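You operate a simulated robot arm through the tools that you are given. There is no shell and no other tool.

You are at the controls of a simulated robot arm. One attempt, no reset.

TASK
Bleed the van line to nought; park its hose in the REST socket.
Fine: shut the van valve first, bleed before you part the hose, shut the bleed valve again.
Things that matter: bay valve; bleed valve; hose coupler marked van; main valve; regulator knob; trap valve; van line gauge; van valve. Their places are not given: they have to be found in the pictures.

The check looks at the end state, three seconds after you hand in, the way a careful person would. Anything else that was tipped, shoved, dropped, spilled or broken makes it a failure.

THE ROBOT
A 6-joint arm with a two-finger gripper, fixed in place. Base frame: the origin is on the floor under the middle of its stand, x ahead of it, y to its left, z up. Units: m, degrees, N and s.
With the tool pointing down near the work surface it reaches from about 0.34 to 0.86 m from the base axis. Its first joint turns from -166.0 to 166.0 degrees. Payload 2.45 kg.
Tool frame: the origin (TCP) lies between the finger pads and is the grasp point; the fingertips stand 0.02 m ahead of it; z points along the fingers, y is the line along which they close. The gripper opens to 0.14 m; its body begins 0.168 m behind the TCP.
Orientation is told as [roll, pitch, yaw] about the base's x, y, z axes, in that order, counted from this pose: with the fingers straight down and closing along the base's y, the tool's x points along the base's -x, its y along +y and its z along -z.

THE INTERFACE
- The arm moves only by the tool jog_arm. Its argument "motion" is a list that holds one entry, the list of rows, each a list of 7 numbers: the shift along the base's x, y, z in cm, then the turn, a rotation vector about the base's x, y, z in degrees, then the gripper command, from -1 (shut) to 1 (fully open), values between in proportion. In form: [[[tx, ty, tz, wx, wy, wz, gripper], ...]]. A call has 1 to 20 rows; each row is the pose to reach, as a shift and turn from the pose commanded when the call began. Each row takes 0.2 s and may step no farther than 0.05 m and 8.6 degrees from the row before; otherwise, or with a gripper value out of range, the whole call is refused. Where a pose cannot be reached the arm comes as near as it can. A force on the tool above 50 N (or 10 N above the force at the start of the call, whichever is more), or a blocked arm, ends the call early, and 0.2 s more pass. Each finger travels about 0.045 m/s and halts on what it meets, pressing with about 38 N; the grip force reading is that of the motor and also rises with nothing between the fingers. The clock runs only during rows and for 0.2 s after the last one: add rows that repeat a pose to give the fingers time. The reply holds the time, the measured pose of the TCP, the force on the tool along the base axes, the opening and the grip force, in the units named above and with some noise, with the torque about the TCP (base axes, N m) and any sound that the robot's microphone picked up.
- Cameras (640 x 400 px; columns grow to the right, rows downward): "scene" is fixed at [0.4028, -0.6529, 1.3234]; the picture's right is [1.00, 0.10, 0.00], its down [0.03, -0.25, -0.97] and it looks along [-0.10, 0.96, -0.25] (base axes); focal length 328 px, centre (320, 200). "wrist" rides on the gripper at [0.078, 0.011, -0.209] in the tool frame; the picture's right is [-0.14, 0.99, 0.00], its down [-0.92, -0.13, -0.37] and it looks along [-0.37, -0.05, 0.93] (tool axes); focal length 280 px, centre (320, 200).
- grab_frame(camera): a new picture of that camera. No time passes.
- raise_lower(by): moves the trunk up (or, below 0, down) by that many m; the arm rides with it, the base frame stays. It gives what a move gives, with no picture.
- measure_at(camera, pixels): for up to 12 pixels [column, row] of the newest picture of that camera ("zoom" is the newest enlarged one), the place [x, y, z] in the base frame of the surface seen there, good to about 0.002 m, but the place of the scene camera against the robot may be out by one fixed shift of up to 0.012 m in any direction. No time passes.
- enlarge(camera, box): a new picture of the part [left, top, right, bottom] of that camera's present view, enlarged. No time passes.
- finish_job(): hands the job in; it is judged then, once.

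Leave the gripper open and the arm clear of the work at the hand-in unless told otherwise.

The tools are called by a JSON object that holds its "method" and its "body". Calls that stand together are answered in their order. jog_arm: Moves the arm, as the interface text tells. Its arguments: {"type":"object","properties":{"motion":{"type":"array","items":{"type":"array","items":{"type":"array","items":{"type":"number"}}}}},"required":["motion"]} The other tools are called the same way: raise_lower (by) moves the trunk up or down; grab_frame (camera) takes a picture; measure_at (camera, pixels) gives the place of the surface under pixels of a picture; enlarge (camera, box) takes an enlarged picture of a part of a camera's view; finish_job () hands the job in.

At the start:

```text
time_s: 0.0
position: [0.6516, 0.1651, 1.1698]
tool_rot: [0.0, 0.0, 0.0]
ft_force: [0.3, 0.2, 0.3]
torque: [0.01, 0.0, 0.01]
opening: 0.1399
grip_force: 0.0
trunk travel left (down, up): [-0.1, 0.13]
```

scene: 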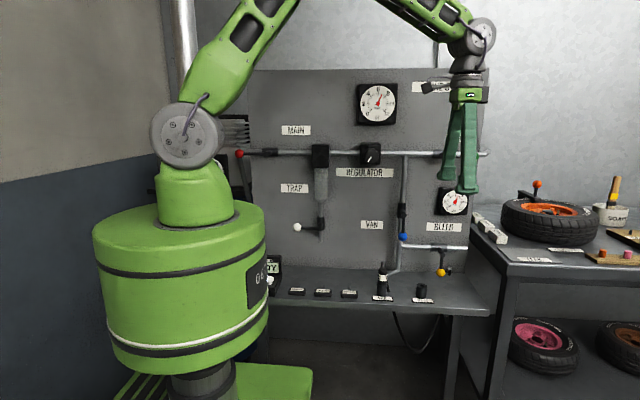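
wrist: 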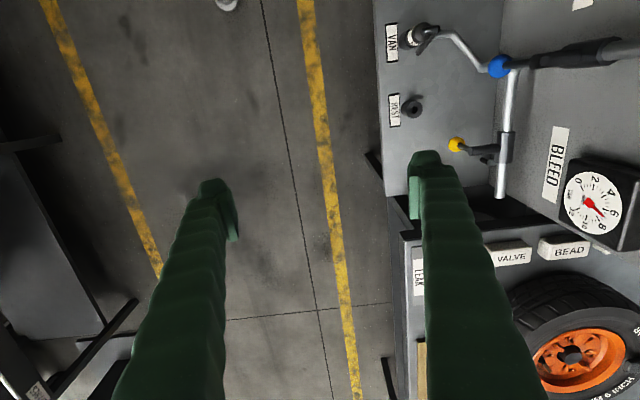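

I see a wall panel with pipes, valves and gauges, and a shelf with a VAN coupler and a REST socket. First I'll enlarge the scene picture around the panel and the shelf.

{"method": "enlarge", "body": {"camera": "scene", "box": [340, 180, 500, 310]}}

{"method": "enlarge", "body": {"camera": "scene", "box": [230, 70, 500, 250]}}

{"method": "enlarge", "body": {"camera": "wrist", "box": [370, 0, 640, 220]}}

```text
3.08 times, centred on (420, 245) of scene
```

zoom: 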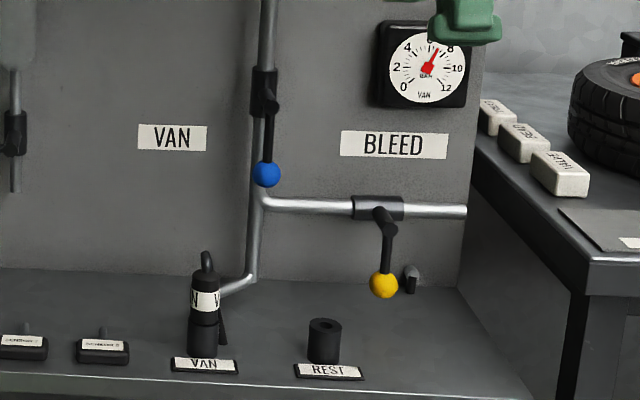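

```text
2.22 times, centred on (365, 160) of scene
```

zoom: 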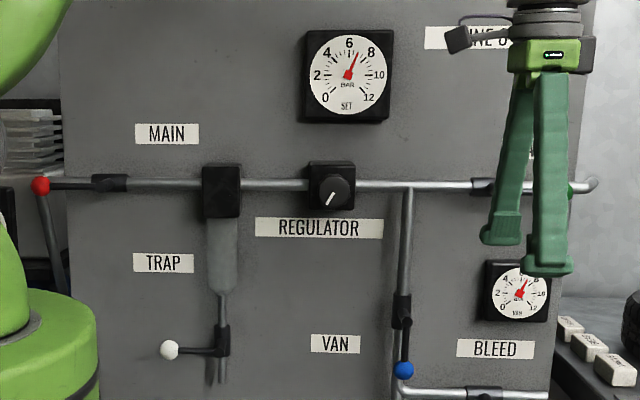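

```text
1.82 times, centred on (505, 110) of wrist
```

zoom: 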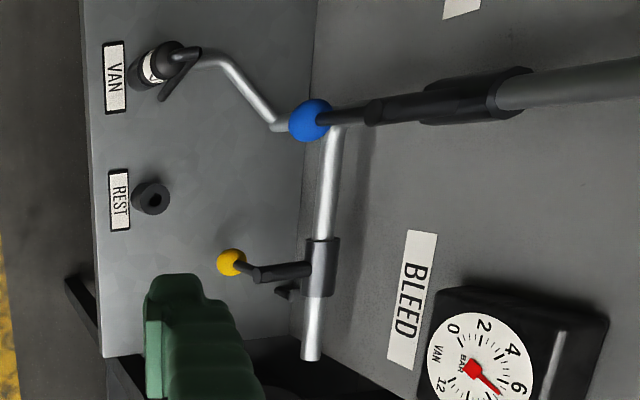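

The van lever (blue ball) lies along its pipe, so it is open. The bleed lever (yellow ball) stands across its pipe, so it is shut. The VAN gauge reads about 6.5. I'll measure the coupler, REST socket, balls and pipes in the wrist enlargement and in the scene picture.

{"method": "measure_at", "body": {"camera": "zoom", "pixels": [[152, 68], [177, 50], [175, 82], [152, 198], [136, 198], [230, 262], [310, 120], [345, 117], [322, 265], [272, 272], [115, 80], [118, 200]]}}

{"method": "measure_at", "body": {"camera": "scene", "pixels": [[382, 267], [382, 281], [423, 290], [441, 272], [404, 237], [403, 210], [441, 247], [438, 238], [455, 201], [420, 240], [370, 200], [400, 180]]}}

```text
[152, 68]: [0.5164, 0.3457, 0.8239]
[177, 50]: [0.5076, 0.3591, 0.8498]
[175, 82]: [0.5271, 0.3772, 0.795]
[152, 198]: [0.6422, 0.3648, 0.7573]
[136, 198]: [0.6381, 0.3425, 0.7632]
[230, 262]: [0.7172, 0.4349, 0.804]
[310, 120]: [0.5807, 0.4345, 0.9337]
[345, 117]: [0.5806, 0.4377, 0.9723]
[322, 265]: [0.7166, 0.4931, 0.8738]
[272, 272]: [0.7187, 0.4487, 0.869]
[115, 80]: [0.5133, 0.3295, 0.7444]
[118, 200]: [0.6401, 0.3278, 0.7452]
```

```text
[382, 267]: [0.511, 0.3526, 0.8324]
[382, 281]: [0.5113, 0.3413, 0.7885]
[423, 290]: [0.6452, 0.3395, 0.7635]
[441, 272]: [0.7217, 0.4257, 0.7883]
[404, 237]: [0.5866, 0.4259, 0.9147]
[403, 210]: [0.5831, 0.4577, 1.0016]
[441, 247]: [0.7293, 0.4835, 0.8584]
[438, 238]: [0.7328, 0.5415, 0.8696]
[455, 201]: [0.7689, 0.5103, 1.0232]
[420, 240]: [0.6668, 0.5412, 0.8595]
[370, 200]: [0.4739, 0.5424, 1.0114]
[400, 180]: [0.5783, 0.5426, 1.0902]
```

Next I want finer detail, so I'll enlarge tight areas of the scene picture: the coupler and REST socket, the two valves, and the bay valve area.

{"method": "enlarge", "body": {"camera": "scene", "box": [365, 250, 445, 310]}}

{"method": "enlarge", "body": {"camera": "scene", "box": [385, 190, 475, 280]}}

{"method": "enlarge", "body": {"camera": "scene", "box": [400, 60, 520, 220]}}

{"method": "enlarge", "body": {"camera": "wrist", "box": [375, 0, 535, 200]}}

```text
6.67 times, centred on (405, 280) of scene
```

zoom: 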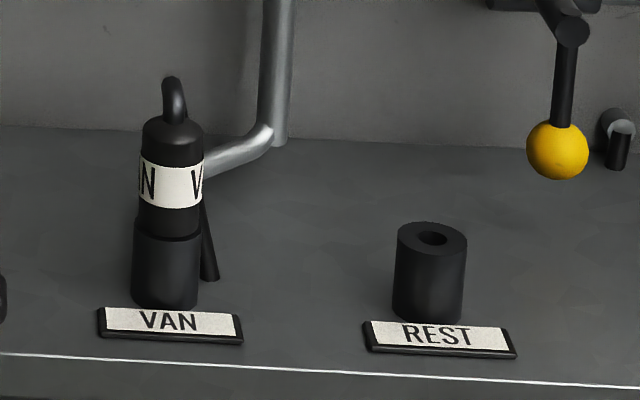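

```text
4.44 times, centred on (430, 235) of scene
```

zoom: 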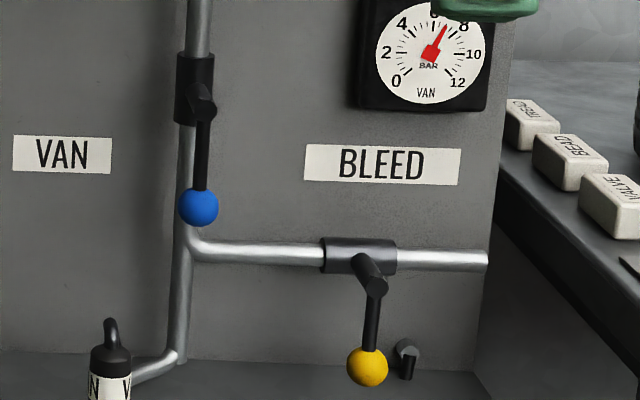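

```text
2.50 times, centred on (460, 140) of scene
```

zoom: 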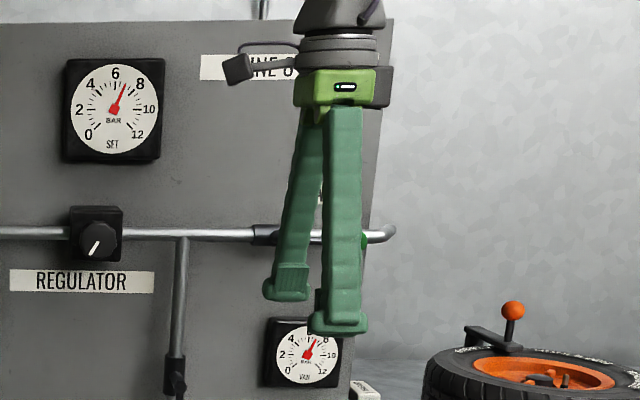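

```text
2.00 times, centred on (455, 100) of wrist
```

zoom: 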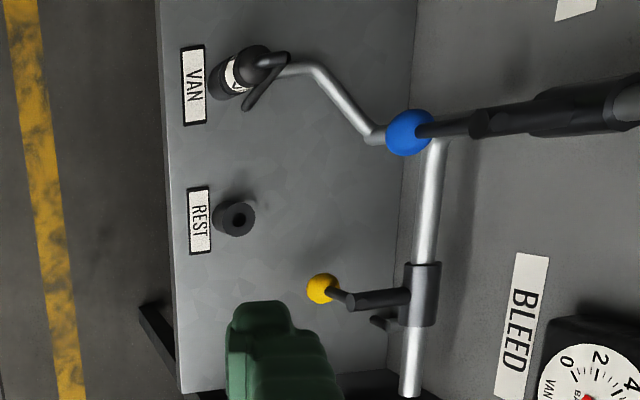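

The plug stands upright in the VAN socket, with a short hose stub on top. REST is an empty ring socket to its right. I'll swing the tool to 45° toward the panel for a closer wrist-camera look, keeping well clear in open space.

{"method": "jog_arm", "body": {"motion": [[[-2.5, 1.4, -1.5, 7.5, 0, 0, 1], [-5, 2.8, -3, 15, 0, 0, 1], [-7.5, 4.2, -4.5, 22.5, 0, 0, 1], [-10, 5.6, -6, 30, 0, 0, 1], [-13, 7, -8, 37.5, 0, 0, 1], [-16, 8, -10, 45, 0, 0, 1], [-16, 8, -10, 45, 0, 0, 1]]]}}

{"method": "grab_frame", "body": {"camera": "wrist"}}

{"method": "grab_frame", "body": {"camera": "scene"}}

```text
time_s: 1.6
position: [0.4923, 0.2472, 1.0698]
tool_rot: [45.0, 0.0, -0.2]
ft_force: [0.2, -0.2, 0.2]
torque: [0.01, -0.01, -0.01]
opening: 0.1401
grip_force: 0.1
trunk travel left (down, up): [-0.1, 0.13]
```

```text
taken
```

wrist: 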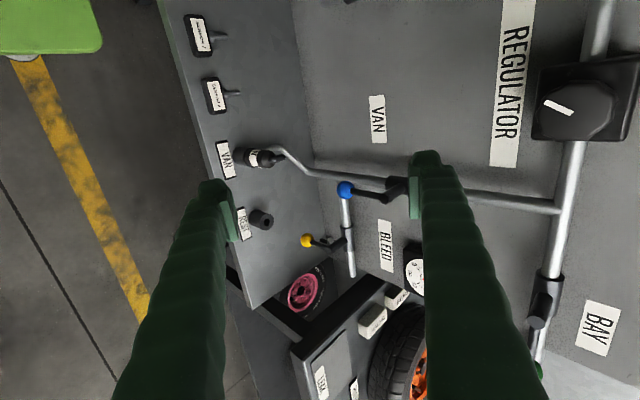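

```text
taken
```

scene: 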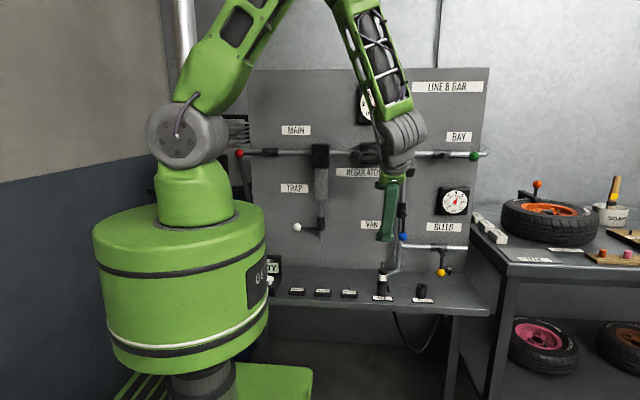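

Now I have a wrist view of the whole corner. I'll enlarge around the coupler and valves, and measure the important points.

{"method": "enlarge", "body": {"camera": "wrist", "box": [210, 130, 410, 290]}}

{"method": "enlarge", "body": {"camera": "scene", "box": [380, 120, 500, 220]}}

```text
2.50 times, centred on (310, 210) of wrist
```

zoom: 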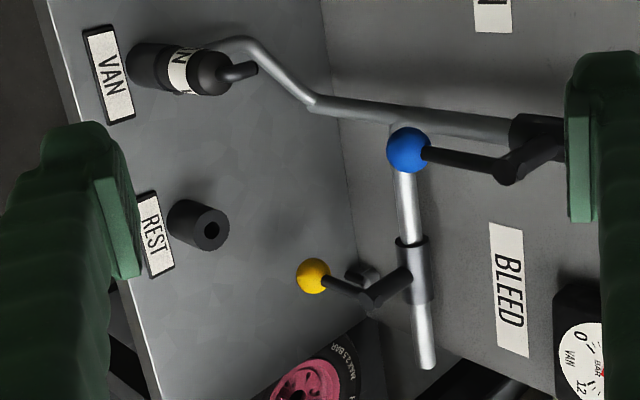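

```text
4.00 times, centred on (440, 170) of scene
```

zoom: 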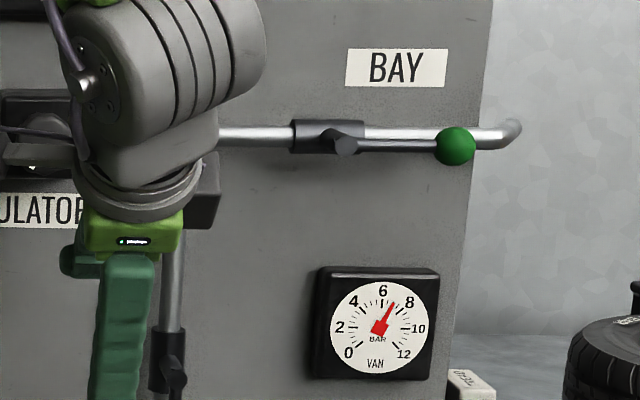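

I'll measure the key points in the wrist picture: blue ball (373,190), van hub (413,197), yellow ball (335,240), bleed hub (359,249), coupler (299,159) and REST socket (295,221).

{"method": "measure_at", "body": {"camera": "wrist", "pixels": [[373.2, 190], [413.2, 197.2], [396, 193.5], [335.2, 240.4], [358.8, 249.2], [347, 244.5], [376, 238], [297, 159], [283.2, 157.5], [270, 156], [307, 157.5], [292, 224]]}}

{"method": "measure_at", "body": {"camera": "wrist", "pixels": [[295.2, 221.2], [297, 214], [285, 214], [372, 213], [376, 270], [355, 239], [263, 163], [300, 151], [425, 178], [316, 169], [330, 210], [226, 160]]}}

```text
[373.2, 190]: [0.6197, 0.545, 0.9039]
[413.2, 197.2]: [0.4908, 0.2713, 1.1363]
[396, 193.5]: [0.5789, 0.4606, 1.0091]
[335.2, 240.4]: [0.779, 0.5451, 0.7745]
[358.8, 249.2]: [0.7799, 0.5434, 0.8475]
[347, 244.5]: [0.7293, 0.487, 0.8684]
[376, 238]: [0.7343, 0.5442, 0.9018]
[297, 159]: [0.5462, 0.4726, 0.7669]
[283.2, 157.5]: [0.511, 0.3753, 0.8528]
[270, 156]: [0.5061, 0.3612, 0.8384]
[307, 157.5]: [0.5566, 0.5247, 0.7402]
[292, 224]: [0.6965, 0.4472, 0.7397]
```

```text
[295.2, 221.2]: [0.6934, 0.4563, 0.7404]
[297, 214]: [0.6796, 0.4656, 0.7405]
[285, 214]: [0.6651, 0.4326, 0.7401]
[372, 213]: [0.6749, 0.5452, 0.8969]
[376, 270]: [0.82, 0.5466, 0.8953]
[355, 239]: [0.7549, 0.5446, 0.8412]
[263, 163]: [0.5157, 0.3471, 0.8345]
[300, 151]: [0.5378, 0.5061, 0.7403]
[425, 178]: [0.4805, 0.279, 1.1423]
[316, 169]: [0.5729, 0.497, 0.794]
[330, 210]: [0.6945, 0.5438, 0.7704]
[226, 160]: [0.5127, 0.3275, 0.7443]
```

The enlargement was 256 px wide, so my column conversion was off by 28. I'll measure again at the right pixels.

{"method": "measure_at", "body": {"camera": "wrist", "pixels": [[345.2, 190], [385.2, 197.2], [368, 193.5], [307.2, 240.4], [330.8, 249.2], [319, 244.5], [348, 238], [269, 159], [255.2, 157.5], [242, 156], [280, 157.5], [264, 224]]}}

{"method": "measure_at", "body": {"camera": "wrist", "pixels": [[267.2, 221.2], [267, 214.5], [272, 226], [344, 213], [350, 270], [327, 239], [235, 163], [272, 151], [393, 180], [288, 169], [262, 218], [335, 215]]}}

```text
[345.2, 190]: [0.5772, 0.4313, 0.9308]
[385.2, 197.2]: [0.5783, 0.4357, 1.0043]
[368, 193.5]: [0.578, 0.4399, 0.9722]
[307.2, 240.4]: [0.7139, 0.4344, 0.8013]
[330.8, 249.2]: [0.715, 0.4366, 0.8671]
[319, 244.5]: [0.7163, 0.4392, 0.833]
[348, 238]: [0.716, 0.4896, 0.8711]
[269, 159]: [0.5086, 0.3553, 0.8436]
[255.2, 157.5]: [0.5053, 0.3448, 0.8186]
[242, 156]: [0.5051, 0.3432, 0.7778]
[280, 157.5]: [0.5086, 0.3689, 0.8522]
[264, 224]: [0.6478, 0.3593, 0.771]
```

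```text
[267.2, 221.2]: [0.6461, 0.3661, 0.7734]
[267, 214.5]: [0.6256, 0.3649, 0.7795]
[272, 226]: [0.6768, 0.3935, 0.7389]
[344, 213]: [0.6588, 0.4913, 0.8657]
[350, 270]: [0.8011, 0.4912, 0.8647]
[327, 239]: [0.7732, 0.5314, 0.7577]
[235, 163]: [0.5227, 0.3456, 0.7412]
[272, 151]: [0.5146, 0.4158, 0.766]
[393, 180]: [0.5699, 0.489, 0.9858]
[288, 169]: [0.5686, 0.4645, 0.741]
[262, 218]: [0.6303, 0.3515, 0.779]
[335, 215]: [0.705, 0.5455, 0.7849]
```

The geometry now:
- **Van lever:** pivot about (0.578, y, 1.005), with the ball at about (0.578, 0.443, 0.92).
- **Bleed lever:** pivot about (0.716, y, 0.866), with the ball at about (0.716, 0.445, 0.785).
- **Coupler and REST:** the coupler axis is near (0.51, 0.36), and REST is near (0.64, 0.36).

I'll shut the fingers to use them as a pusher, tilt to 60°, and stand off in front of the van lever on its +x side.

{"method": "jog_arm", "body": {"motion": [[[2, 0.5, -2, 2.5, 0, 0, -1], [4.5, 1, -4.5, 5, 0, 0, -1], [7, 2, -7, 7.5, 0, 0, -1], [9.5, 4, -9, 10, 0, 0, -1], [12, 6, -11, 12.5, 0, 0, -1], [13.8, 8, -13, 15, 0, 0, -1], [13.8, 8, -13, 15, 0, 0, -1], [13.8, 8, -13, 15, 0, 0, -1], [13.8, 8, -13, 15, 0, 0, -1]]]}}

{"method": "grab_frame", "body": {"camera": "wrist"}}

{"method": "grab_frame", "body": {"camera": "scene"}}

```text
time_s: 3.6
position: [0.6296, 0.324, 0.9396]
tool_rot: [60.0, -0.1, 0.0]
ft_force: [-0.3, 0.5, 0.1]
torque: [-0.01, -0.03, 0.02]
opening: 0.0002
grip_force: 29.6
trunk travel left (down, up): [-0.1, 0.13]
```

```text
taken
```

wrist: 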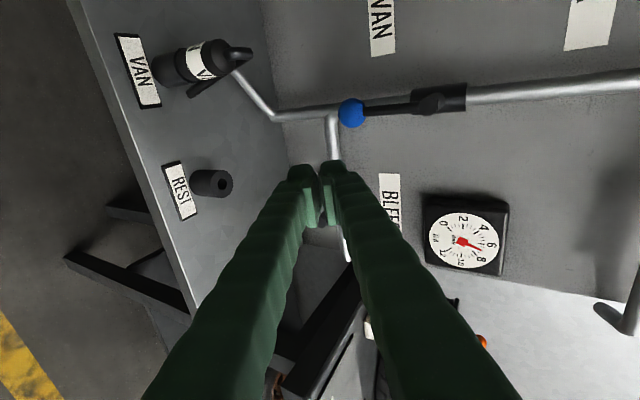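

```text
taken
```

scene: 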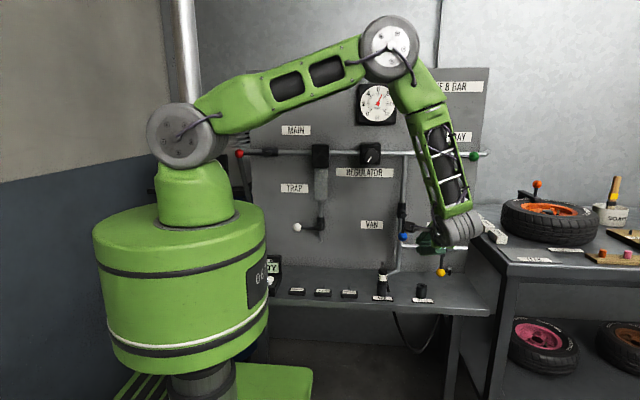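

The fingers are shut and standing in front of the panel to the right of the blue ball. Next I go forward, so the closed fingers sit beside the ball at x≈0.63, y≈0.436, z≈0.92.

{"method": "jog_arm", "body": {"motion": [[[0, 3, -0.5, 0, 0, 0, -1], [0, 6, -1, 0, 0, 0, -1], [0, 9, -1.5, 0, 0, 0, -1], [0, 11.2, -1.9, 0, 0, 0, -1], [0, 11.2, -1.9, 0, 0, 0, -1]]]}}

{"method": "grab_frame", "body": {"camera": "wrist"}}

{"method": "enlarge", "body": {"camera": "scene", "box": [360, 180, 480, 280]}}

```text
time_s: 4.8
position: [0.6304, 0.4355, 0.9208]
tool_rot: [60.0, 0.0, 0.0]
ft_force: [0.5, -1.5, -0.8]
torque: [0.0, 0.0, 0.01]
opening: 0.0
grip_force: 29.1
trunk travel left (down, up): [-0.1, 0.13]
```

```text
taken
```

wrist: 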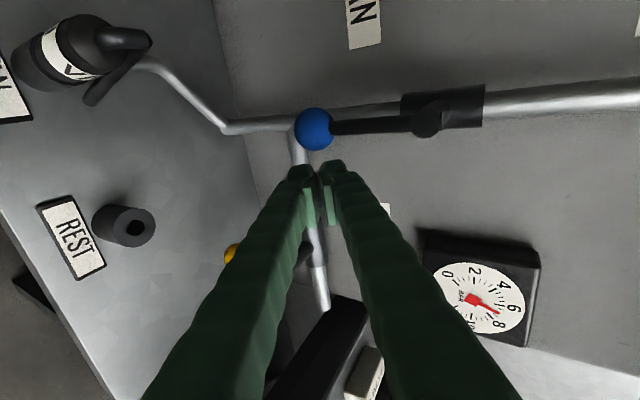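

```text
4.00 times, centred on (420, 230) of scene
```

zoom: 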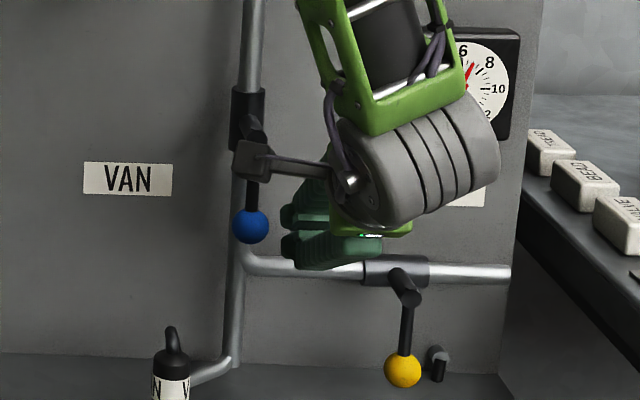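

The closed fingers are now beside the blue ball on its +x side. The next move is a slow push toward −x along the start of the arc, watching the force.

{"method": "jog_arm", "body": {"motion": [[[-1.2, 0, 0, 0, 0, 0, -1], [-2.1, 0, 0, 0, 0, 0, -1], [-2.7, 0, -0.2, 0, 0, 0, -1], [-3.2, 0, -0.4, 0, 0, 0, -1], [-3.7, 0, -0.6, 0, 0, 0, -1], [-4.2, 0, -0.7, 0, 0, 0, -1]]]}}

{"method": "grab_frame", "body": {"camera": "wrist"}}

{"method": "enlarge", "body": {"camera": "scene", "box": [360, 180, 480, 280]}}

```text
time_s: 6.2
position: [0.5874, 0.4359, 0.9127]
tool_rot: [59.9, 0.1, 0.1]
ft_force: [0.1, -0.1, -0.1]
torque: [0.04, -0.01, -0.05]
opening: 0.0001
grip_force: 29.4
trunk travel left (down, up): [-0.1, 0.13]
```

```text
taken
```

wrist: 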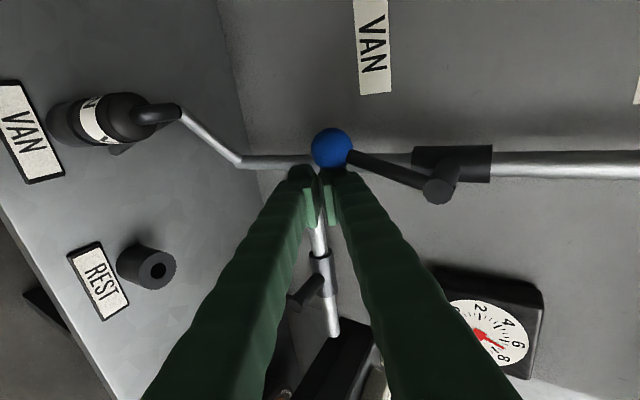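

```text
4.00 times, centred on (420, 230) of scene
```

zoom: 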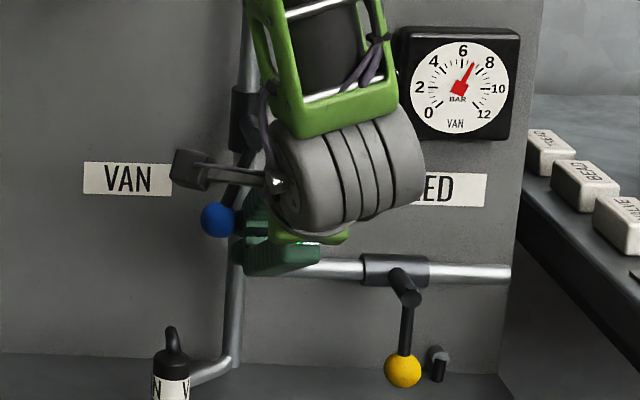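

The lever follows freely toward −x, so that direction turns. I'll continue along the arc to about 75°.

{"method": "jog_arm", "body": {"motion": [[[-1.05, 0, -0.05, 0, 0, 0, -1], [-2.1, 0, 0, 0, 0, 0, -1], [-3.2, 0, 0.1, 0, 0, 0, -1], [-4.25, 0, 0.3, 0, 0, 0, -1], [-5.3, 0, 0.7, 0, 0, 0, -1], [-6.3, 0, 1.3, 0, 0, 0, -1], [-7.2, 0, 2.0, 0, 0, 0, -1], [-8.1, 0, 2.8, 0, 0, 0, -1]]]}}

{"method": "grab_frame", "body": {"camera": "wrist"}}

{"method": "enlarge", "body": {"camera": "scene", "box": [360, 180, 480, 280]}}

```text
time_s: 8.0
position: [0.5059, 0.4358, 0.9404]
tool_rot: [60.0, 0.0, 0.0]
ft_force: [0.6, 0.3, -0.2]
torque: [-0.01, 0.02, 0.01]
opening: 0.0002
grip_force: 29.5
trunk travel left (down, up): [-0.1, 0.13]
```

```text
taken
```

wrist: 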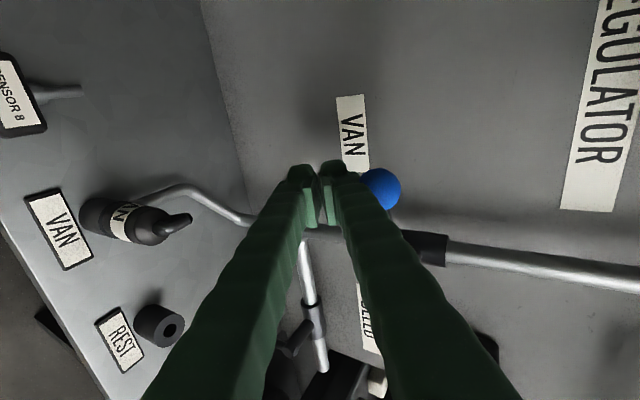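

```text
4.00 times, centred on (420, 230) of scene
```

zoom: 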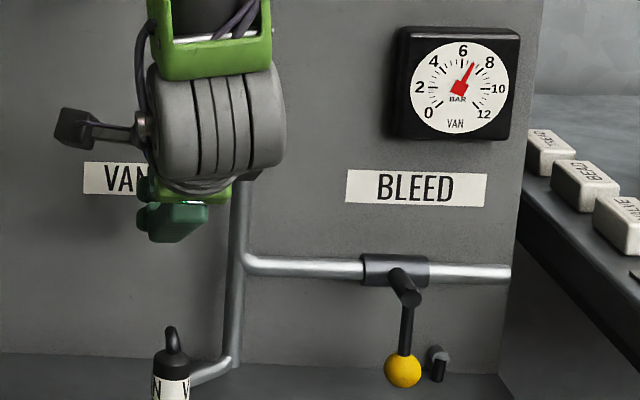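

The ball is now near wrist pixel (384,188). I'll measure it to compute the lever angle.

{"method": "measure_at", "body": {"camera": "wrist", "pixels": [[384, 183], [390, 188], [396, 190], [415, 245], [430, 240], [392, 200]]}}

```text
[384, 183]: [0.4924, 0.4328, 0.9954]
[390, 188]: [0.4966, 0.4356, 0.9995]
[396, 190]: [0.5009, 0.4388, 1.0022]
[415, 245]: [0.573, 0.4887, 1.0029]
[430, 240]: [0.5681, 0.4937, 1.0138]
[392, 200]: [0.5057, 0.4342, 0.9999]
```

The ball centre is at about (0.495, 0.445, 0.992), so the lever is roughly 80° round. I'll push gently upward through the last degrees to the stop.

{"method": "jog_arm", "body": {"motion": [[[-0.5, 0, 0.5, 0, 0, 0, -1], [-0.9, 0, 1.0, 0, 0, 0, -1], [-1.2, 0, 1.4, 0, 0, 0, -1], [-1.3, 0, 1.7, 0, 0, 0, -1], [-1.3, 0, 1.9, 0, 0, 0, -1]]]}}

{"method": "grab_frame", "body": {"camera": "wrist"}}

```text
time_s: 9.2
position: [0.4945, 0.4344, 0.956]
tool_rot: [59.6, 0.3, 0.0]
ft_force: [2.2, -5.9, -32.0]
torque: [0.2, 0.3, -0.02]
opening: 0.0
grip_force: 29.4
trunk travel left (down, up): [-0.1, 0.13]
```

```text
taken
```

wrist: 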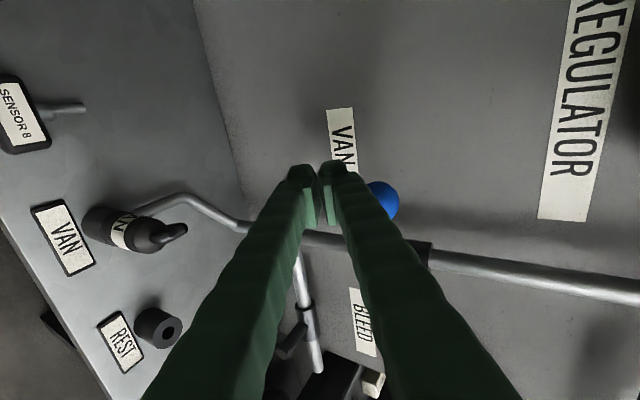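

The force shows 32 N upward, so the lever is against its stop. I'll back off downward, then out toward −y, and look.

{"method": "jog_arm", "body": {"motion": [[[0, -0.5, -0.8, 0, 0, 0, -1], [0.3, -2, -1, 0, 0, 0, -1], [2, -5, 0, 0, 0, 0, -1], [5, -8, 1, 0, 0, 0, -1], [8, -11, 2, 0, 0, 0, -1], [8, -11, 2, 0, 0, 0, -1]]]}}

{"method": "grab_frame", "body": {"camera": "wrist"}}

{"method": "enlarge", "body": {"camera": "scene", "box": [340, 170, 480, 290]}}

```text
time_s: 10.6
position: [0.573, 0.327, 0.9822]
tool_rot: [60.0, 0.0, 0.0]
ft_force: [0.0, -0.2, 0.7]
torque: [0.01, -0.01, -0.01]
opening: 0.0001
grip_force: 29.7
trunk travel left (down, up): [-0.1, 0.13]
```

```text
taken
```

wrist: 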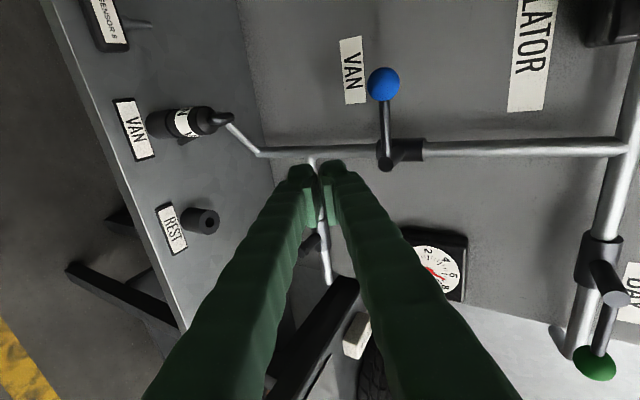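

```text
3.33 times, centred on (410, 230) of scene
```

zoom: 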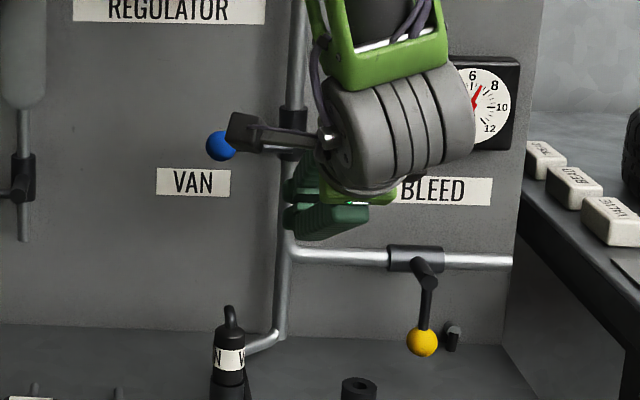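

The blue lever is now across its pipe, so the van valve is shut. Next is the bleed valve: I'll move to a standoff on the −x side of the yellow ball, high above REST.

{"method": "jog_arm", "body": {"motion": [[[3, 0, -2.5, 0, 0, 0, -1], [6, 0.3, -5.5, 0, 0, 0, -1], [9, 0.6, -8.5, 0, 0, 0, -1], [9.2, 1, -11.5, 0, 0, 0, -1], [9.2, 1, -12.5, 0, 0, 0, -1], [9.2, 1, -12.5, 0, 0, 0, -1]]]}}

{"method": "grab_frame", "body": {"camera": "wrist"}}

{"method": "enlarge", "body": {"camera": "scene", "box": [370, 190, 490, 290]}}

```text
time_s: 12.0
position: [0.6649, 0.3375, 0.8558]
tool_rot: [60.1, -0.1, -0.1]
ft_force: [-0.3, -0.2, -0.1]
torque: [0.03, 0.04, -0.03]
opening: 0.0
grip_force: 28.9
trunk travel left (down, up): [-0.1, 0.13]
```

```text
taken
```

wrist: 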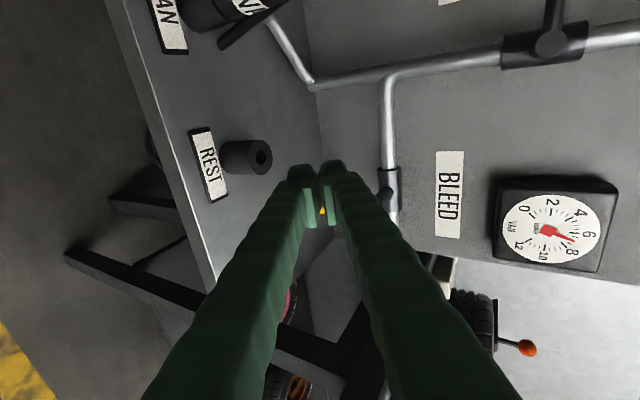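

```text
4.00 times, centred on (430, 240) of scene
```

zoom: 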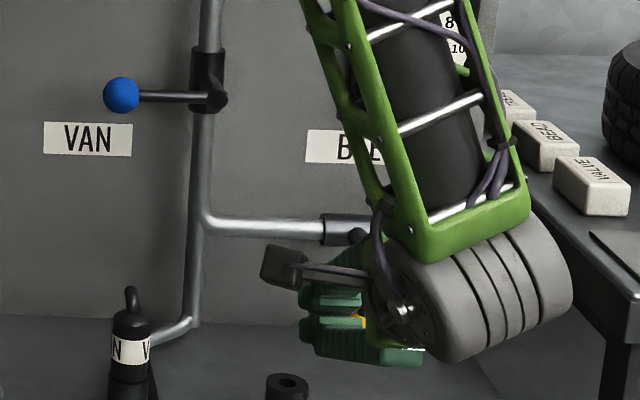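

The wrist joint hangs toward the side table, so I'll measure the table edge and the arm's near parts to check clearance before going on.

{"method": "grab_frame", "body": {"camera": "scene"}}

{"method": "measure_at", "body": {"camera": "scene", "pixels": [[475, 228], [500, 258], [510, 272], [490, 237], [503, 238], [480, 220], [495, 285], [560, 268], [485, 310], [505, 330]]}}

{"method": "measure_at", "body": {"camera": "scene", "pixels": [[455, 263], [470, 255], [485, 240], [480, 210], [470, 190], [430, 270]]}}

```text
taken
```

scene: 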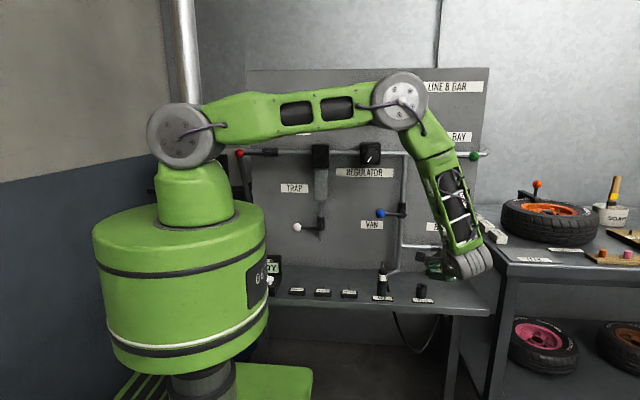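

```text
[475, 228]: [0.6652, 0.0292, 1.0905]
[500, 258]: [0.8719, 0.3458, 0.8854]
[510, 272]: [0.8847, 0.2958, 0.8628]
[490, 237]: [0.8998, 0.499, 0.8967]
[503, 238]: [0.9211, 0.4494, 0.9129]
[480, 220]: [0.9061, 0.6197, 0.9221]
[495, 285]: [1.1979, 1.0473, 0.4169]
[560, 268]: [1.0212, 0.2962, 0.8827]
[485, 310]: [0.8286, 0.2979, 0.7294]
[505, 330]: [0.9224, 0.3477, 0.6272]
```

```text
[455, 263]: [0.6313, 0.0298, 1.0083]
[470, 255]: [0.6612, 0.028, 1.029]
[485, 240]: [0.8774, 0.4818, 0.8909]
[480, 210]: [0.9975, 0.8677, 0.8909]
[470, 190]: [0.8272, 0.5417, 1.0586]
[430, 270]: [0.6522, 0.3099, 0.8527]
```

The side table's left edge is at x≈0.87 and its top at z≈0.89, which leaves enough room. I'll go forward on the −x side of the yellow ball to (0.666, 0.436, 0.80).

{"method": "jog_arm", "body": {"motion": [[[0, 3, -1.2, 0, 0, 0, -1], [0, 6, -2.8, 0, 0, 0, -1], [0, 8.2, -4.4, 0, 0, 0, -1], [0, 9.8, -5.6, 0, 0, 0, -1], [0, 9.8, -5.6, 0, 0, 0, -1]]]}}

{"method": "grab_frame", "body": {"camera": "wrist"}}

{"method": "enlarge", "body": {"camera": "scene", "box": [370, 190, 490, 290]}}

```text
time_s: 13.2
position: [0.6677, 0.434, 0.7976]
tool_rot: [60.1, 0.1, -0.1]
ft_force: [0.1, -0.9, 0.4]
torque: [0.0, 0.03, -0.03]
opening: 0.0
grip_force: 29.4
trunk travel left (down, up): [-0.1, 0.13]
```

```text
taken
```

wrist: 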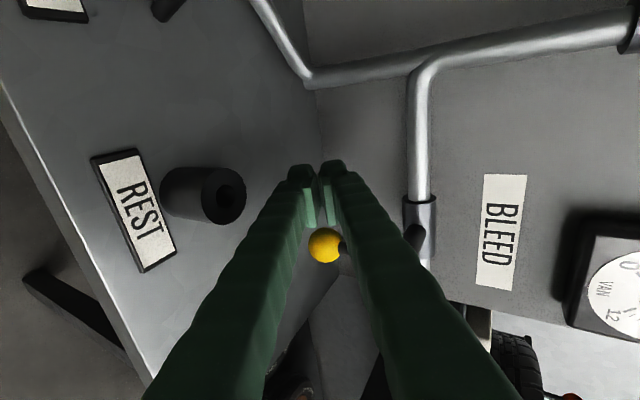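

```text
4.00 times, centred on (430, 240) of scene
```

zoom: 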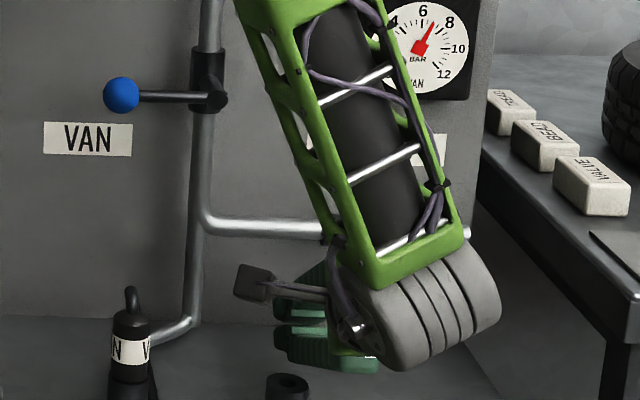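

The closed fingers sit just left of the yellow ball. I'll give a small push toward +x as a test, watching the force.

{"method": "jog_arm", "body": {"motion": [[[0.8, 0, 0, 0, 0, 0, -1], [1.4, 0, 0, 0, 0, 0, -1], [1.9, 0, 0, 0, 0, 0, -1], [2.3, 0, 0, 0, 0, 0, -1], [2.7, 0, -0.1, 0, 0, 0, -1], [3.1, 0, -0.2, 0, 0, 0, -1]]]}}

{"method": "grab_frame", "body": {"camera": "wrist"}}

{"method": "enlarge", "body": {"camera": "scene", "box": [370, 190, 490, 290]}}

```text
time_s: 14.6
position: [0.6966, 0.4338, 0.7973]
tool_rot: [60.0, 0.1, 0.0]
ft_force: [0.4, -0.5, 0.2]
torque: [0.0, 0.01, 0.06]
opening: 0.0001
grip_force: 30.0
trunk travel left (down, up): [-0.1, 0.13]
```

```text
taken
```

wrist: 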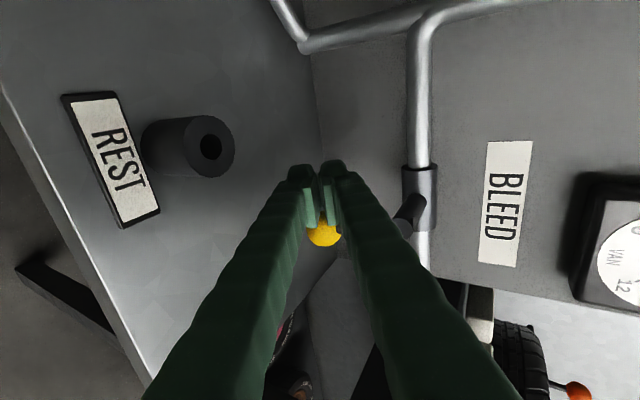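

```text
4.00 times, centred on (430, 240) of scene
```

zoom: 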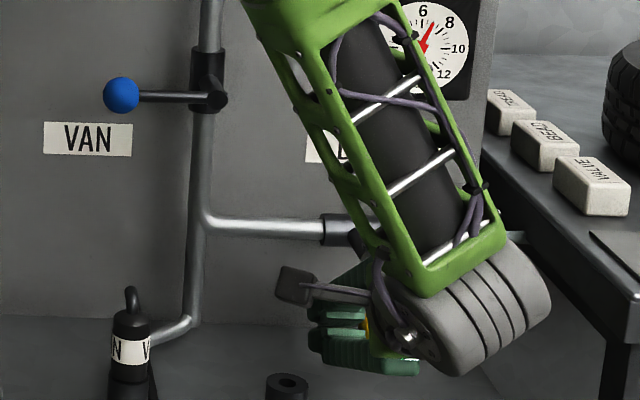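

There's no force yet. I'll keep pushing gently along the arc.

{"method": "jog_arm", "body": {"motion": [[[0.4, 0, 0, 0, 0, 0, -1], [0.8, 0, 0, 0, 0, 0, -1], [1.2, 0, 0, 0, 0, 0, -1], [1.6, 0, 0, 0, 0, 0, -1], [2.0, 0, 0, 0, 0, 0, -1]]]}}

{"method": "grab_frame", "body": {"camera": "wrist"}}

{"method": "enlarge", "body": {"camera": "scene", "box": [370, 190, 490, 290]}}

```text
time_s: 15.8
position: [0.7173, 0.433, 0.7983]
tool_rot: [60.0, 0.0, -0.1]
ft_force: [-1.9, 0.6, 0.2]
torque: [0.04, -0.03, 0.04]
opening: 0.0
grip_force: 28.9
trunk travel left (down, up): [-0.1, 0.13]
```

```text
taken
```

wrist: 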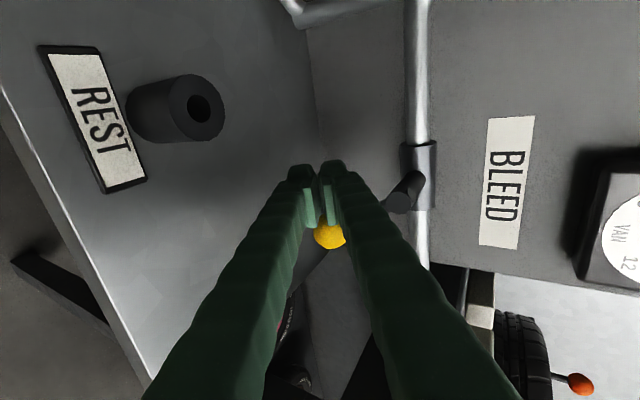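

```text
4.00 times, centred on (430, 240) of scene
```

zoom: 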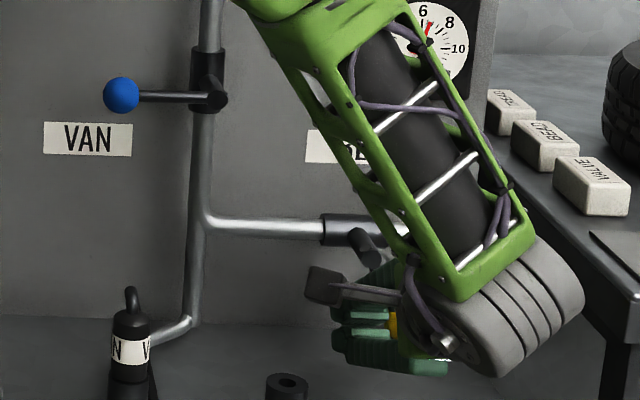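

The yellow lever follows toward +x, so that's its opening direction. Before swinging further right, I'll check wrist clearance to the side table by measuring the right side of the wrist.

{"method": "measure_at", "body": {"camera": "zoom", "pixels": [[575, 290], [560, 330], [500, 370], [440, 340], [430, 366], [395, 325], [630, 340], [605, 310], [540, 250], [350, 360]]}}

```text
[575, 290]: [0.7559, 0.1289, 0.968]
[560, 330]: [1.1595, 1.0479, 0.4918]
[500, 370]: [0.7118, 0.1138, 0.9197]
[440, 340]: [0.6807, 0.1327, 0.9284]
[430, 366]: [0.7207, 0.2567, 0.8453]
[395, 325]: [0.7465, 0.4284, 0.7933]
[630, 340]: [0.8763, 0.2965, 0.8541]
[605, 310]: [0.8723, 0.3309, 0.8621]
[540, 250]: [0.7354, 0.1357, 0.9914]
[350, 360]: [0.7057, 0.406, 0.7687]
```

There's enough clearance, with the wrist within about 5 cm to the right of the TCP and in front of the table. I'll continue the arc to about 75°.

{"method": "jog_arm", "body": {"motion": [[[0.9, 0, -0.6, 0, 0, 0, -1], [1.9, 0, -0.9, 0, 0, 0, -1], [2.9, 0, -0.9, 0, 0, 0, -1], [3.9, 0, -0.8, 0, 0, 0, -1], [4.8, 0, -0.5, 0, 0, 0, -1], [5.7, 0, 0, 0, 0, 0, -1], [6.5, 0, 0.7, 0, 0, 0, -1]]]}}

{"method": "grab_frame", "body": {"camera": "wrist"}}

{"method": "enlarge", "body": {"camera": "scene", "box": [390, 180, 510, 290]}}

```text
time_s: 17.4
position: [0.7834, 0.4335, 0.8063]
tool_rot: [60.0, 0.0, 0.0]
ft_force: [-0.4, -1.3, -1.3]
torque: [0.03, 0.02, -0.03]
opening: 0.0
grip_force: 29.7
trunk travel left (down, up): [-0.1, 0.13]
```

```text
taken
```

wrist: 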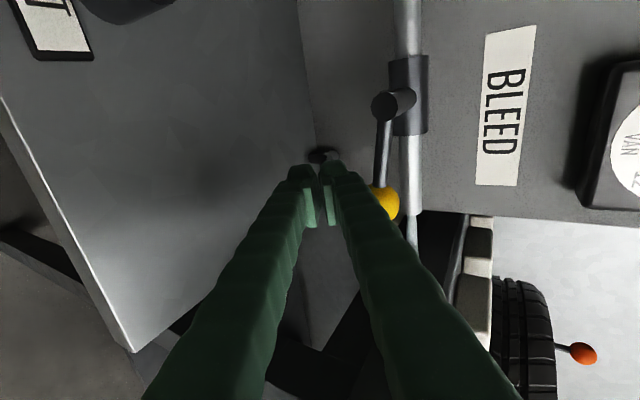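

```text
3.64 times, centred on (450, 235) of scene
```

zoom: 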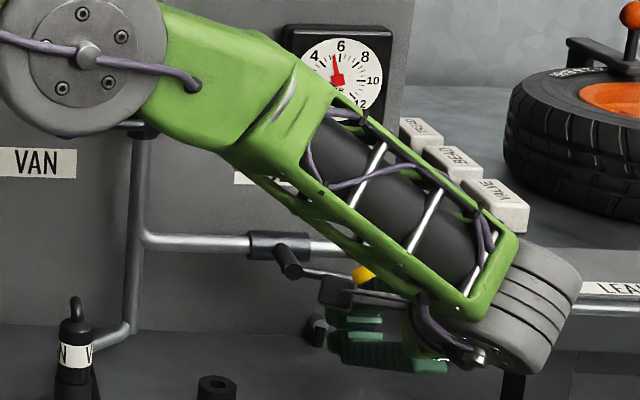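

The gauge is already falling, at about 5.5, so it is bleeding. I'll push up to the fully open stop.

{"method": "jog_arm", "body": {"motion": [[[0.6, 0, 0.6, 0, 0, 0, -1], [1.0, 0, 1.0, 0, 0, 0, -1], [1.2, 0, 1.3, 0, 0, 0, -1], [1.3, 0, 1.5, 0, 0, 0, -1]]]}}

{"method": "grab_frame", "body": {"camera": "wrist"}}

{"method": "enlarge", "body": {"camera": "scene", "box": [390, 180, 510, 290]}}

```text
time_s: 18.4
position: [0.7938, 0.4335, 0.8163]
tool_rot: [59.8, 0.2, 0.1]
ft_force: [-8.1, -5.8, -12.6]
torque: [0.16, -0.27, 0.01]
opening: 0.0002
grip_force: 28.9
trunk travel left (down, up): [-0.1, 0.13]
```

```text
taken
```

wrist: 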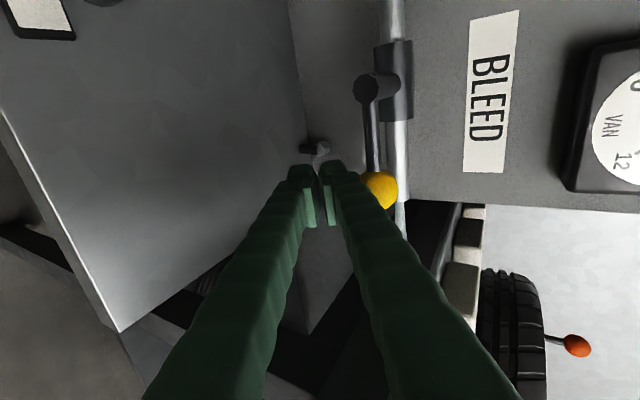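

```text
3.64 times, centred on (450, 235) of scene
```

zoom: 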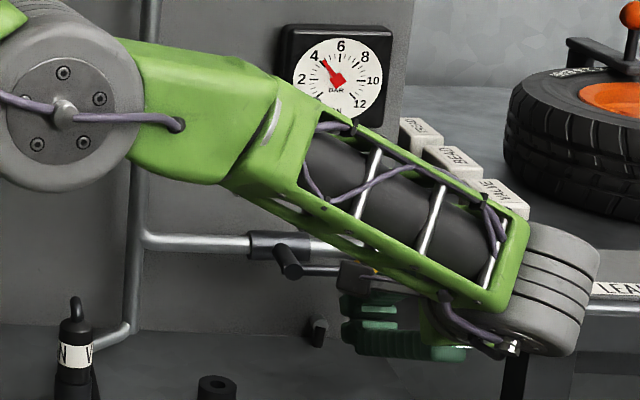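

The gauge is at about 4.3 and falling, with the lever at its stop. I'll back the fingers off downward and out, letting it bleed meanwhile, and go up to a standoff above the lever's right end.

{"method": "jog_arm", "body": {"motion": [[[-0.3, -0.2, -1.2, 0, 0, 0, -1], [-0.3, -3.5, 0.8, 0, 0, 0, -1], [-0.3, -7, 3, 0, 0, 0, -1], [-0.3, -10, 5, 0, 0, 0, -1], [-0.3, -10, 9, 0, 0, 0, -1], [-0.3, -10, 13, 0, 0, 0, -1], [-0.3, -10, 13, 0, 0, 0, -1]]]}}

{"method": "grab_frame", "body": {"camera": "wrist"}}

{"method": "grab_frame", "body": {"camera": "scene"}}

```text
time_s: 20.0
position: [0.7894, 0.3353, 0.9491]
tool_rot: [60.0, 0.0, 0.0]
ft_force: [0.2, -0.7, 0.4]
torque: [-0.01, 0.0, -0.02]
opening: 0.0
grip_force: 29.0
trunk travel left (down, up): [-0.1, 0.13]
```

```text
taken
```

wrist: 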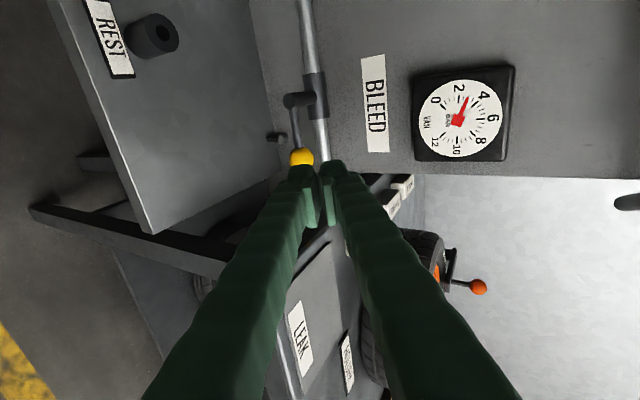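

```text
taken
```

scene: 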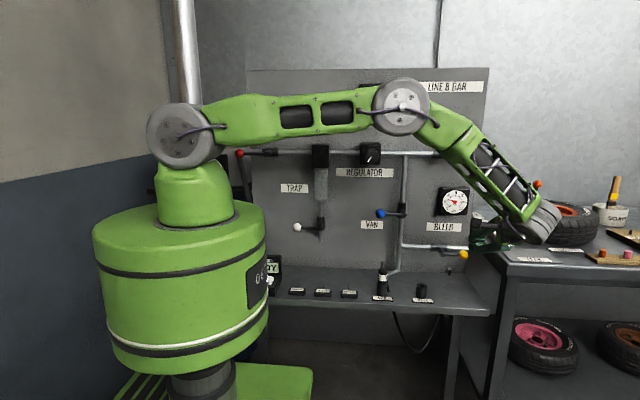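

The gauge reads about 2.8 and is falling. I'll hold still for 3 seconds so the line can finish bleeding.

{"method": "jog_arm", "body": {"motion": [[[0, 0, 0, 0, 0, 0, -1], [0, 0, 0, 0, 0, 0, -1], [0, 0, 0, 0, 0, 0, -1], [0, 0, 0, 0, 0, 0, -1], [0, 0, 0, 0, 0, 0, -1], [0, 0, 0, 0, 0, 0, -1], [0, 0, 0, 0, 0, 0, -1], [0, 0, 0, 0, 0, 0, -1], [0, 0, 0, 0, 0, 0, -1], [0, 0, 0, 0, 0, 0, -1], [0, 0, 0, 0, 0, 0, -1], [0, 0, 0, 0, 0, 0, -1], [0, 0, 0, 0, 0, 0, -1], [0, 0, 0, 0, 0, 0, -1], [0, 0, 0, 0, 0, 0, -1]]]}}

{"method": "enlarge", "body": {"camera": "wrist", "box": [260, 40, 520, 200]}}

{"method": "measure_at", "body": {"camera": "wrist", "pixels": [[302, 155], [297, 98], [318, 95], [299, 130], [276, 137], [450, 165]]}}

```text
time_s: 23.2
position: [0.7899, 0.335, 0.9497]
tool_rot: [60.0, 0.0, 0.0]
ft_force: [-0.2, -0.4, -0.2]
torque: [-0.02, -0.01, -0.05]
opening: 0.0
grip_force: 29.2
trunk travel left (down, up): [-0.1, 0.13]
```

```text
2.46 times, centred on (390, 120) of wrist
```

zoom: 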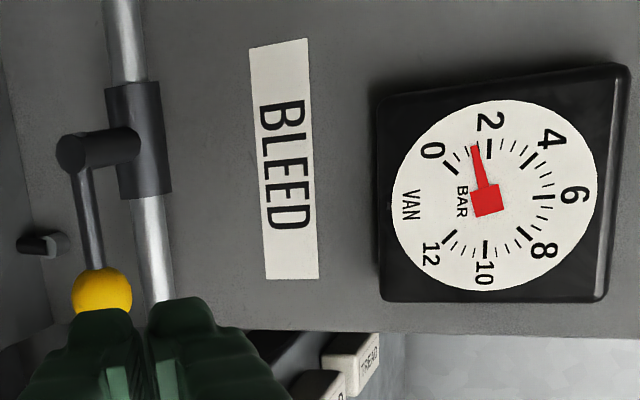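

```text
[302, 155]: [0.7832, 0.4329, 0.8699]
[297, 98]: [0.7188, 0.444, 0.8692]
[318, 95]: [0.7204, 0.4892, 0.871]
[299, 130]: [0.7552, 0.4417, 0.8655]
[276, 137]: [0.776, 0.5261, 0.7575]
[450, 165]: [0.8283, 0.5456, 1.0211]
```

The gauge reads about 1.5, so I keep waiting. Each call holds 4 seconds.

{"method": "jog_arm", "body": {"motion": [[[0, 0, 0, 0, 0, 0, -1], [0, 0, 0, 0, 0, 0, -1], [0, 0, 0, 0, 0, 0, -1], [0, 0, 0, 0, 0, 0, -1], [0, 0, 0, 0, 0, 0, -1], [0, 0, 0, 0, 0, 0, -1], [0, 0, 0, 0, 0, 0, -1], [0, 0, 0, 0, 0, 0, -1], [0, 0, 0, 0, 0, 0, -1], [0, 0, 0, 0, 0, 0, -1], [0, 0, 0, 0, 0, 0, -1], [0, 0, 0, 0, 0, 0, -1], [0, 0, 0, 0, 0, 0, -1], [0, 0, 0, 0, 0, 0, -1], [0, 0, 0, 0, 0, 0, -1], [0, 0, 0, 0, 0, 0, -1], [0, 0, 0, 0, 0, 0, -1], [0, 0, 0, 0, 0, 0, -1], [0, 0, 0, 0, 0, 0, -1], [0, 0, 0, 0, 0, 0, -1]]]}}

{"method": "enlarge", "body": {"camera": "wrist", "box": [400, 50, 520, 170]}}

```text
time_s: 27.4
position: [0.7894, 0.3345, 0.9491]
tool_rot: [60.0, 0.1, 0.0]
ft_force: [0.1, 0.3, -0.3]
torque: [0.02, -0.03, 0.06]
opening: 0.0
grip_force: 29.9
trunk travel left (down, up): [-0.1, 0.13]
```

```text
3.33 times, centred on (460, 110) of wrist
```

zoom: 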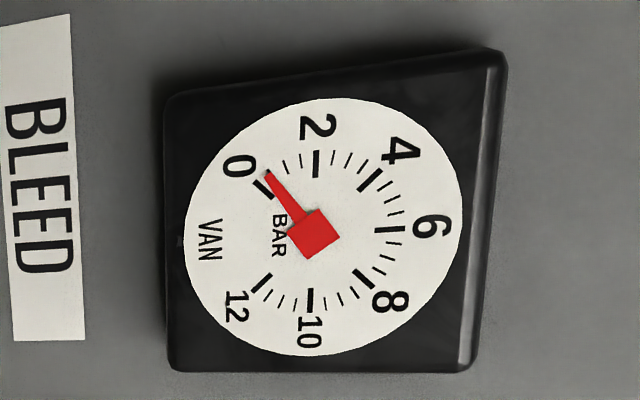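

The needle is close to 0, perhaps 0.3. I'll wait another 4 seconds.

{"method": "jog_arm", "body": {"motion": [[[0, 0, 0, 0, 0, 0, -1], [0, 0, 0, 0, 0, 0, -1], [0, 0, 0, 0, 0, 0, -1], [0, 0, 0, 0, 0, 0, -1], [0, 0, 0, 0, 0, 0, -1], [0, 0, 0, 0, 0, 0, -1], [0, 0, 0, 0, 0, 0, -1], [0, 0, 0, 0, 0, 0, -1], [0, 0, 0, 0, 0, 0, -1], [0, 0, 0, 0, 0, 0, -1], [0, 0, 0, 0, 0, 0, -1], [0, 0, 0, 0, 0, 0, -1], [0, 0, 0, 0, 0, 0, -1], [0, 0, 0, 0, 0, 0, -1], [0, 0, 0, 0, 0, 0, -1], [0, 0, 0, 0, 0, 0, -1], [0, 0, 0, 0, 0, 0, -1], [0, 0, 0, 0, 0, 0, -1], [0, 0, 0, 0, 0, 0, -1], [0, 0, 0, 0, 0, 0, -1]]]}}

{"method": "enlarge", "body": {"camera": "wrist", "box": [400, 50, 520, 170]}}

```text
time_s: 31.6
position: [0.7909, 0.3339, 0.9494]
tool_rot: [60.0, 0.0, 0.1]
ft_force: [0.6, -0.1, 0.0]
torque: [-0.01, 0.02, 0.03]
opening: 0.0
grip_force: 28.9
trunk travel left (down, up): [-0.1, 0.13]
```

```text
3.33 times, centred on (460, 110) of wrist
```

zoom: 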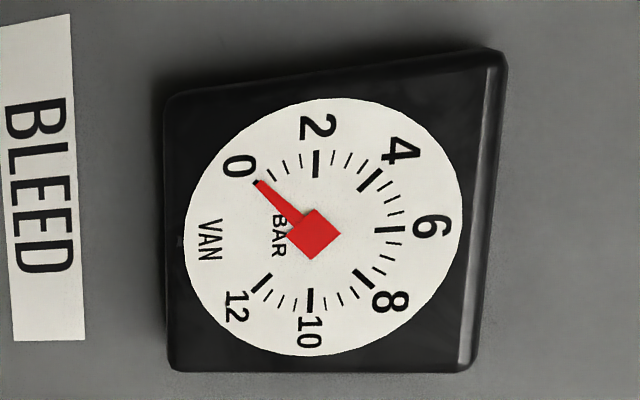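

The needle is on 0. I'll wait a little more to be sure it is steady.

{"method": "jog_arm", "body": {"motion": [[[0, 0, 0, 0, 0, 0, -1], [0, 0, 0, 0, 0, 0, -1], [0, 0, 0, 0, 0, 0, -1], [0, 0, 0, 0, 0, 0, -1], [0, 0, 0, 0, 0, 0, -1], [0, 0, 0, 0, 0, 0, -1], [0, 0, 0, 0, 0, 0, -1], [0, 0, 0, 0, 0, 0, -1], [0, 0, 0, 0, 0, 0, -1], [0, 0, 0, 0, 0, 0, -1], [0, 0, 0, 0, 0, 0, -1], [0, 0, 0, 0, 0, 0, -1], [0, 0, 0, 0, 0, 0, -1], [0, 0, 0, 0, 0, 0, -1], [0, 0, 0, 0, 0, 0, -1]]]}}

{"method": "enlarge", "body": {"camera": "wrist", "box": [400, 50, 520, 170]}}

```text
time_s: 34.8
position: [0.7899, 0.336, 0.9495]
tool_rot: [60.0, 0.0, 0.0]
ft_force: [-0.1, 0.6, -0.6]
torque: [0.05, 0.02, 0.01]
opening: 0.0
grip_force: 29.4
trunk travel left (down, up): [-0.1, 0.13]
```

```text
3.33 times, centred on (460, 110) of wrist
```

zoom: 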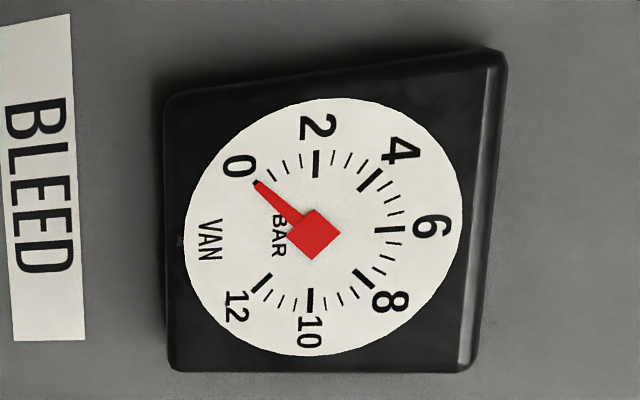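

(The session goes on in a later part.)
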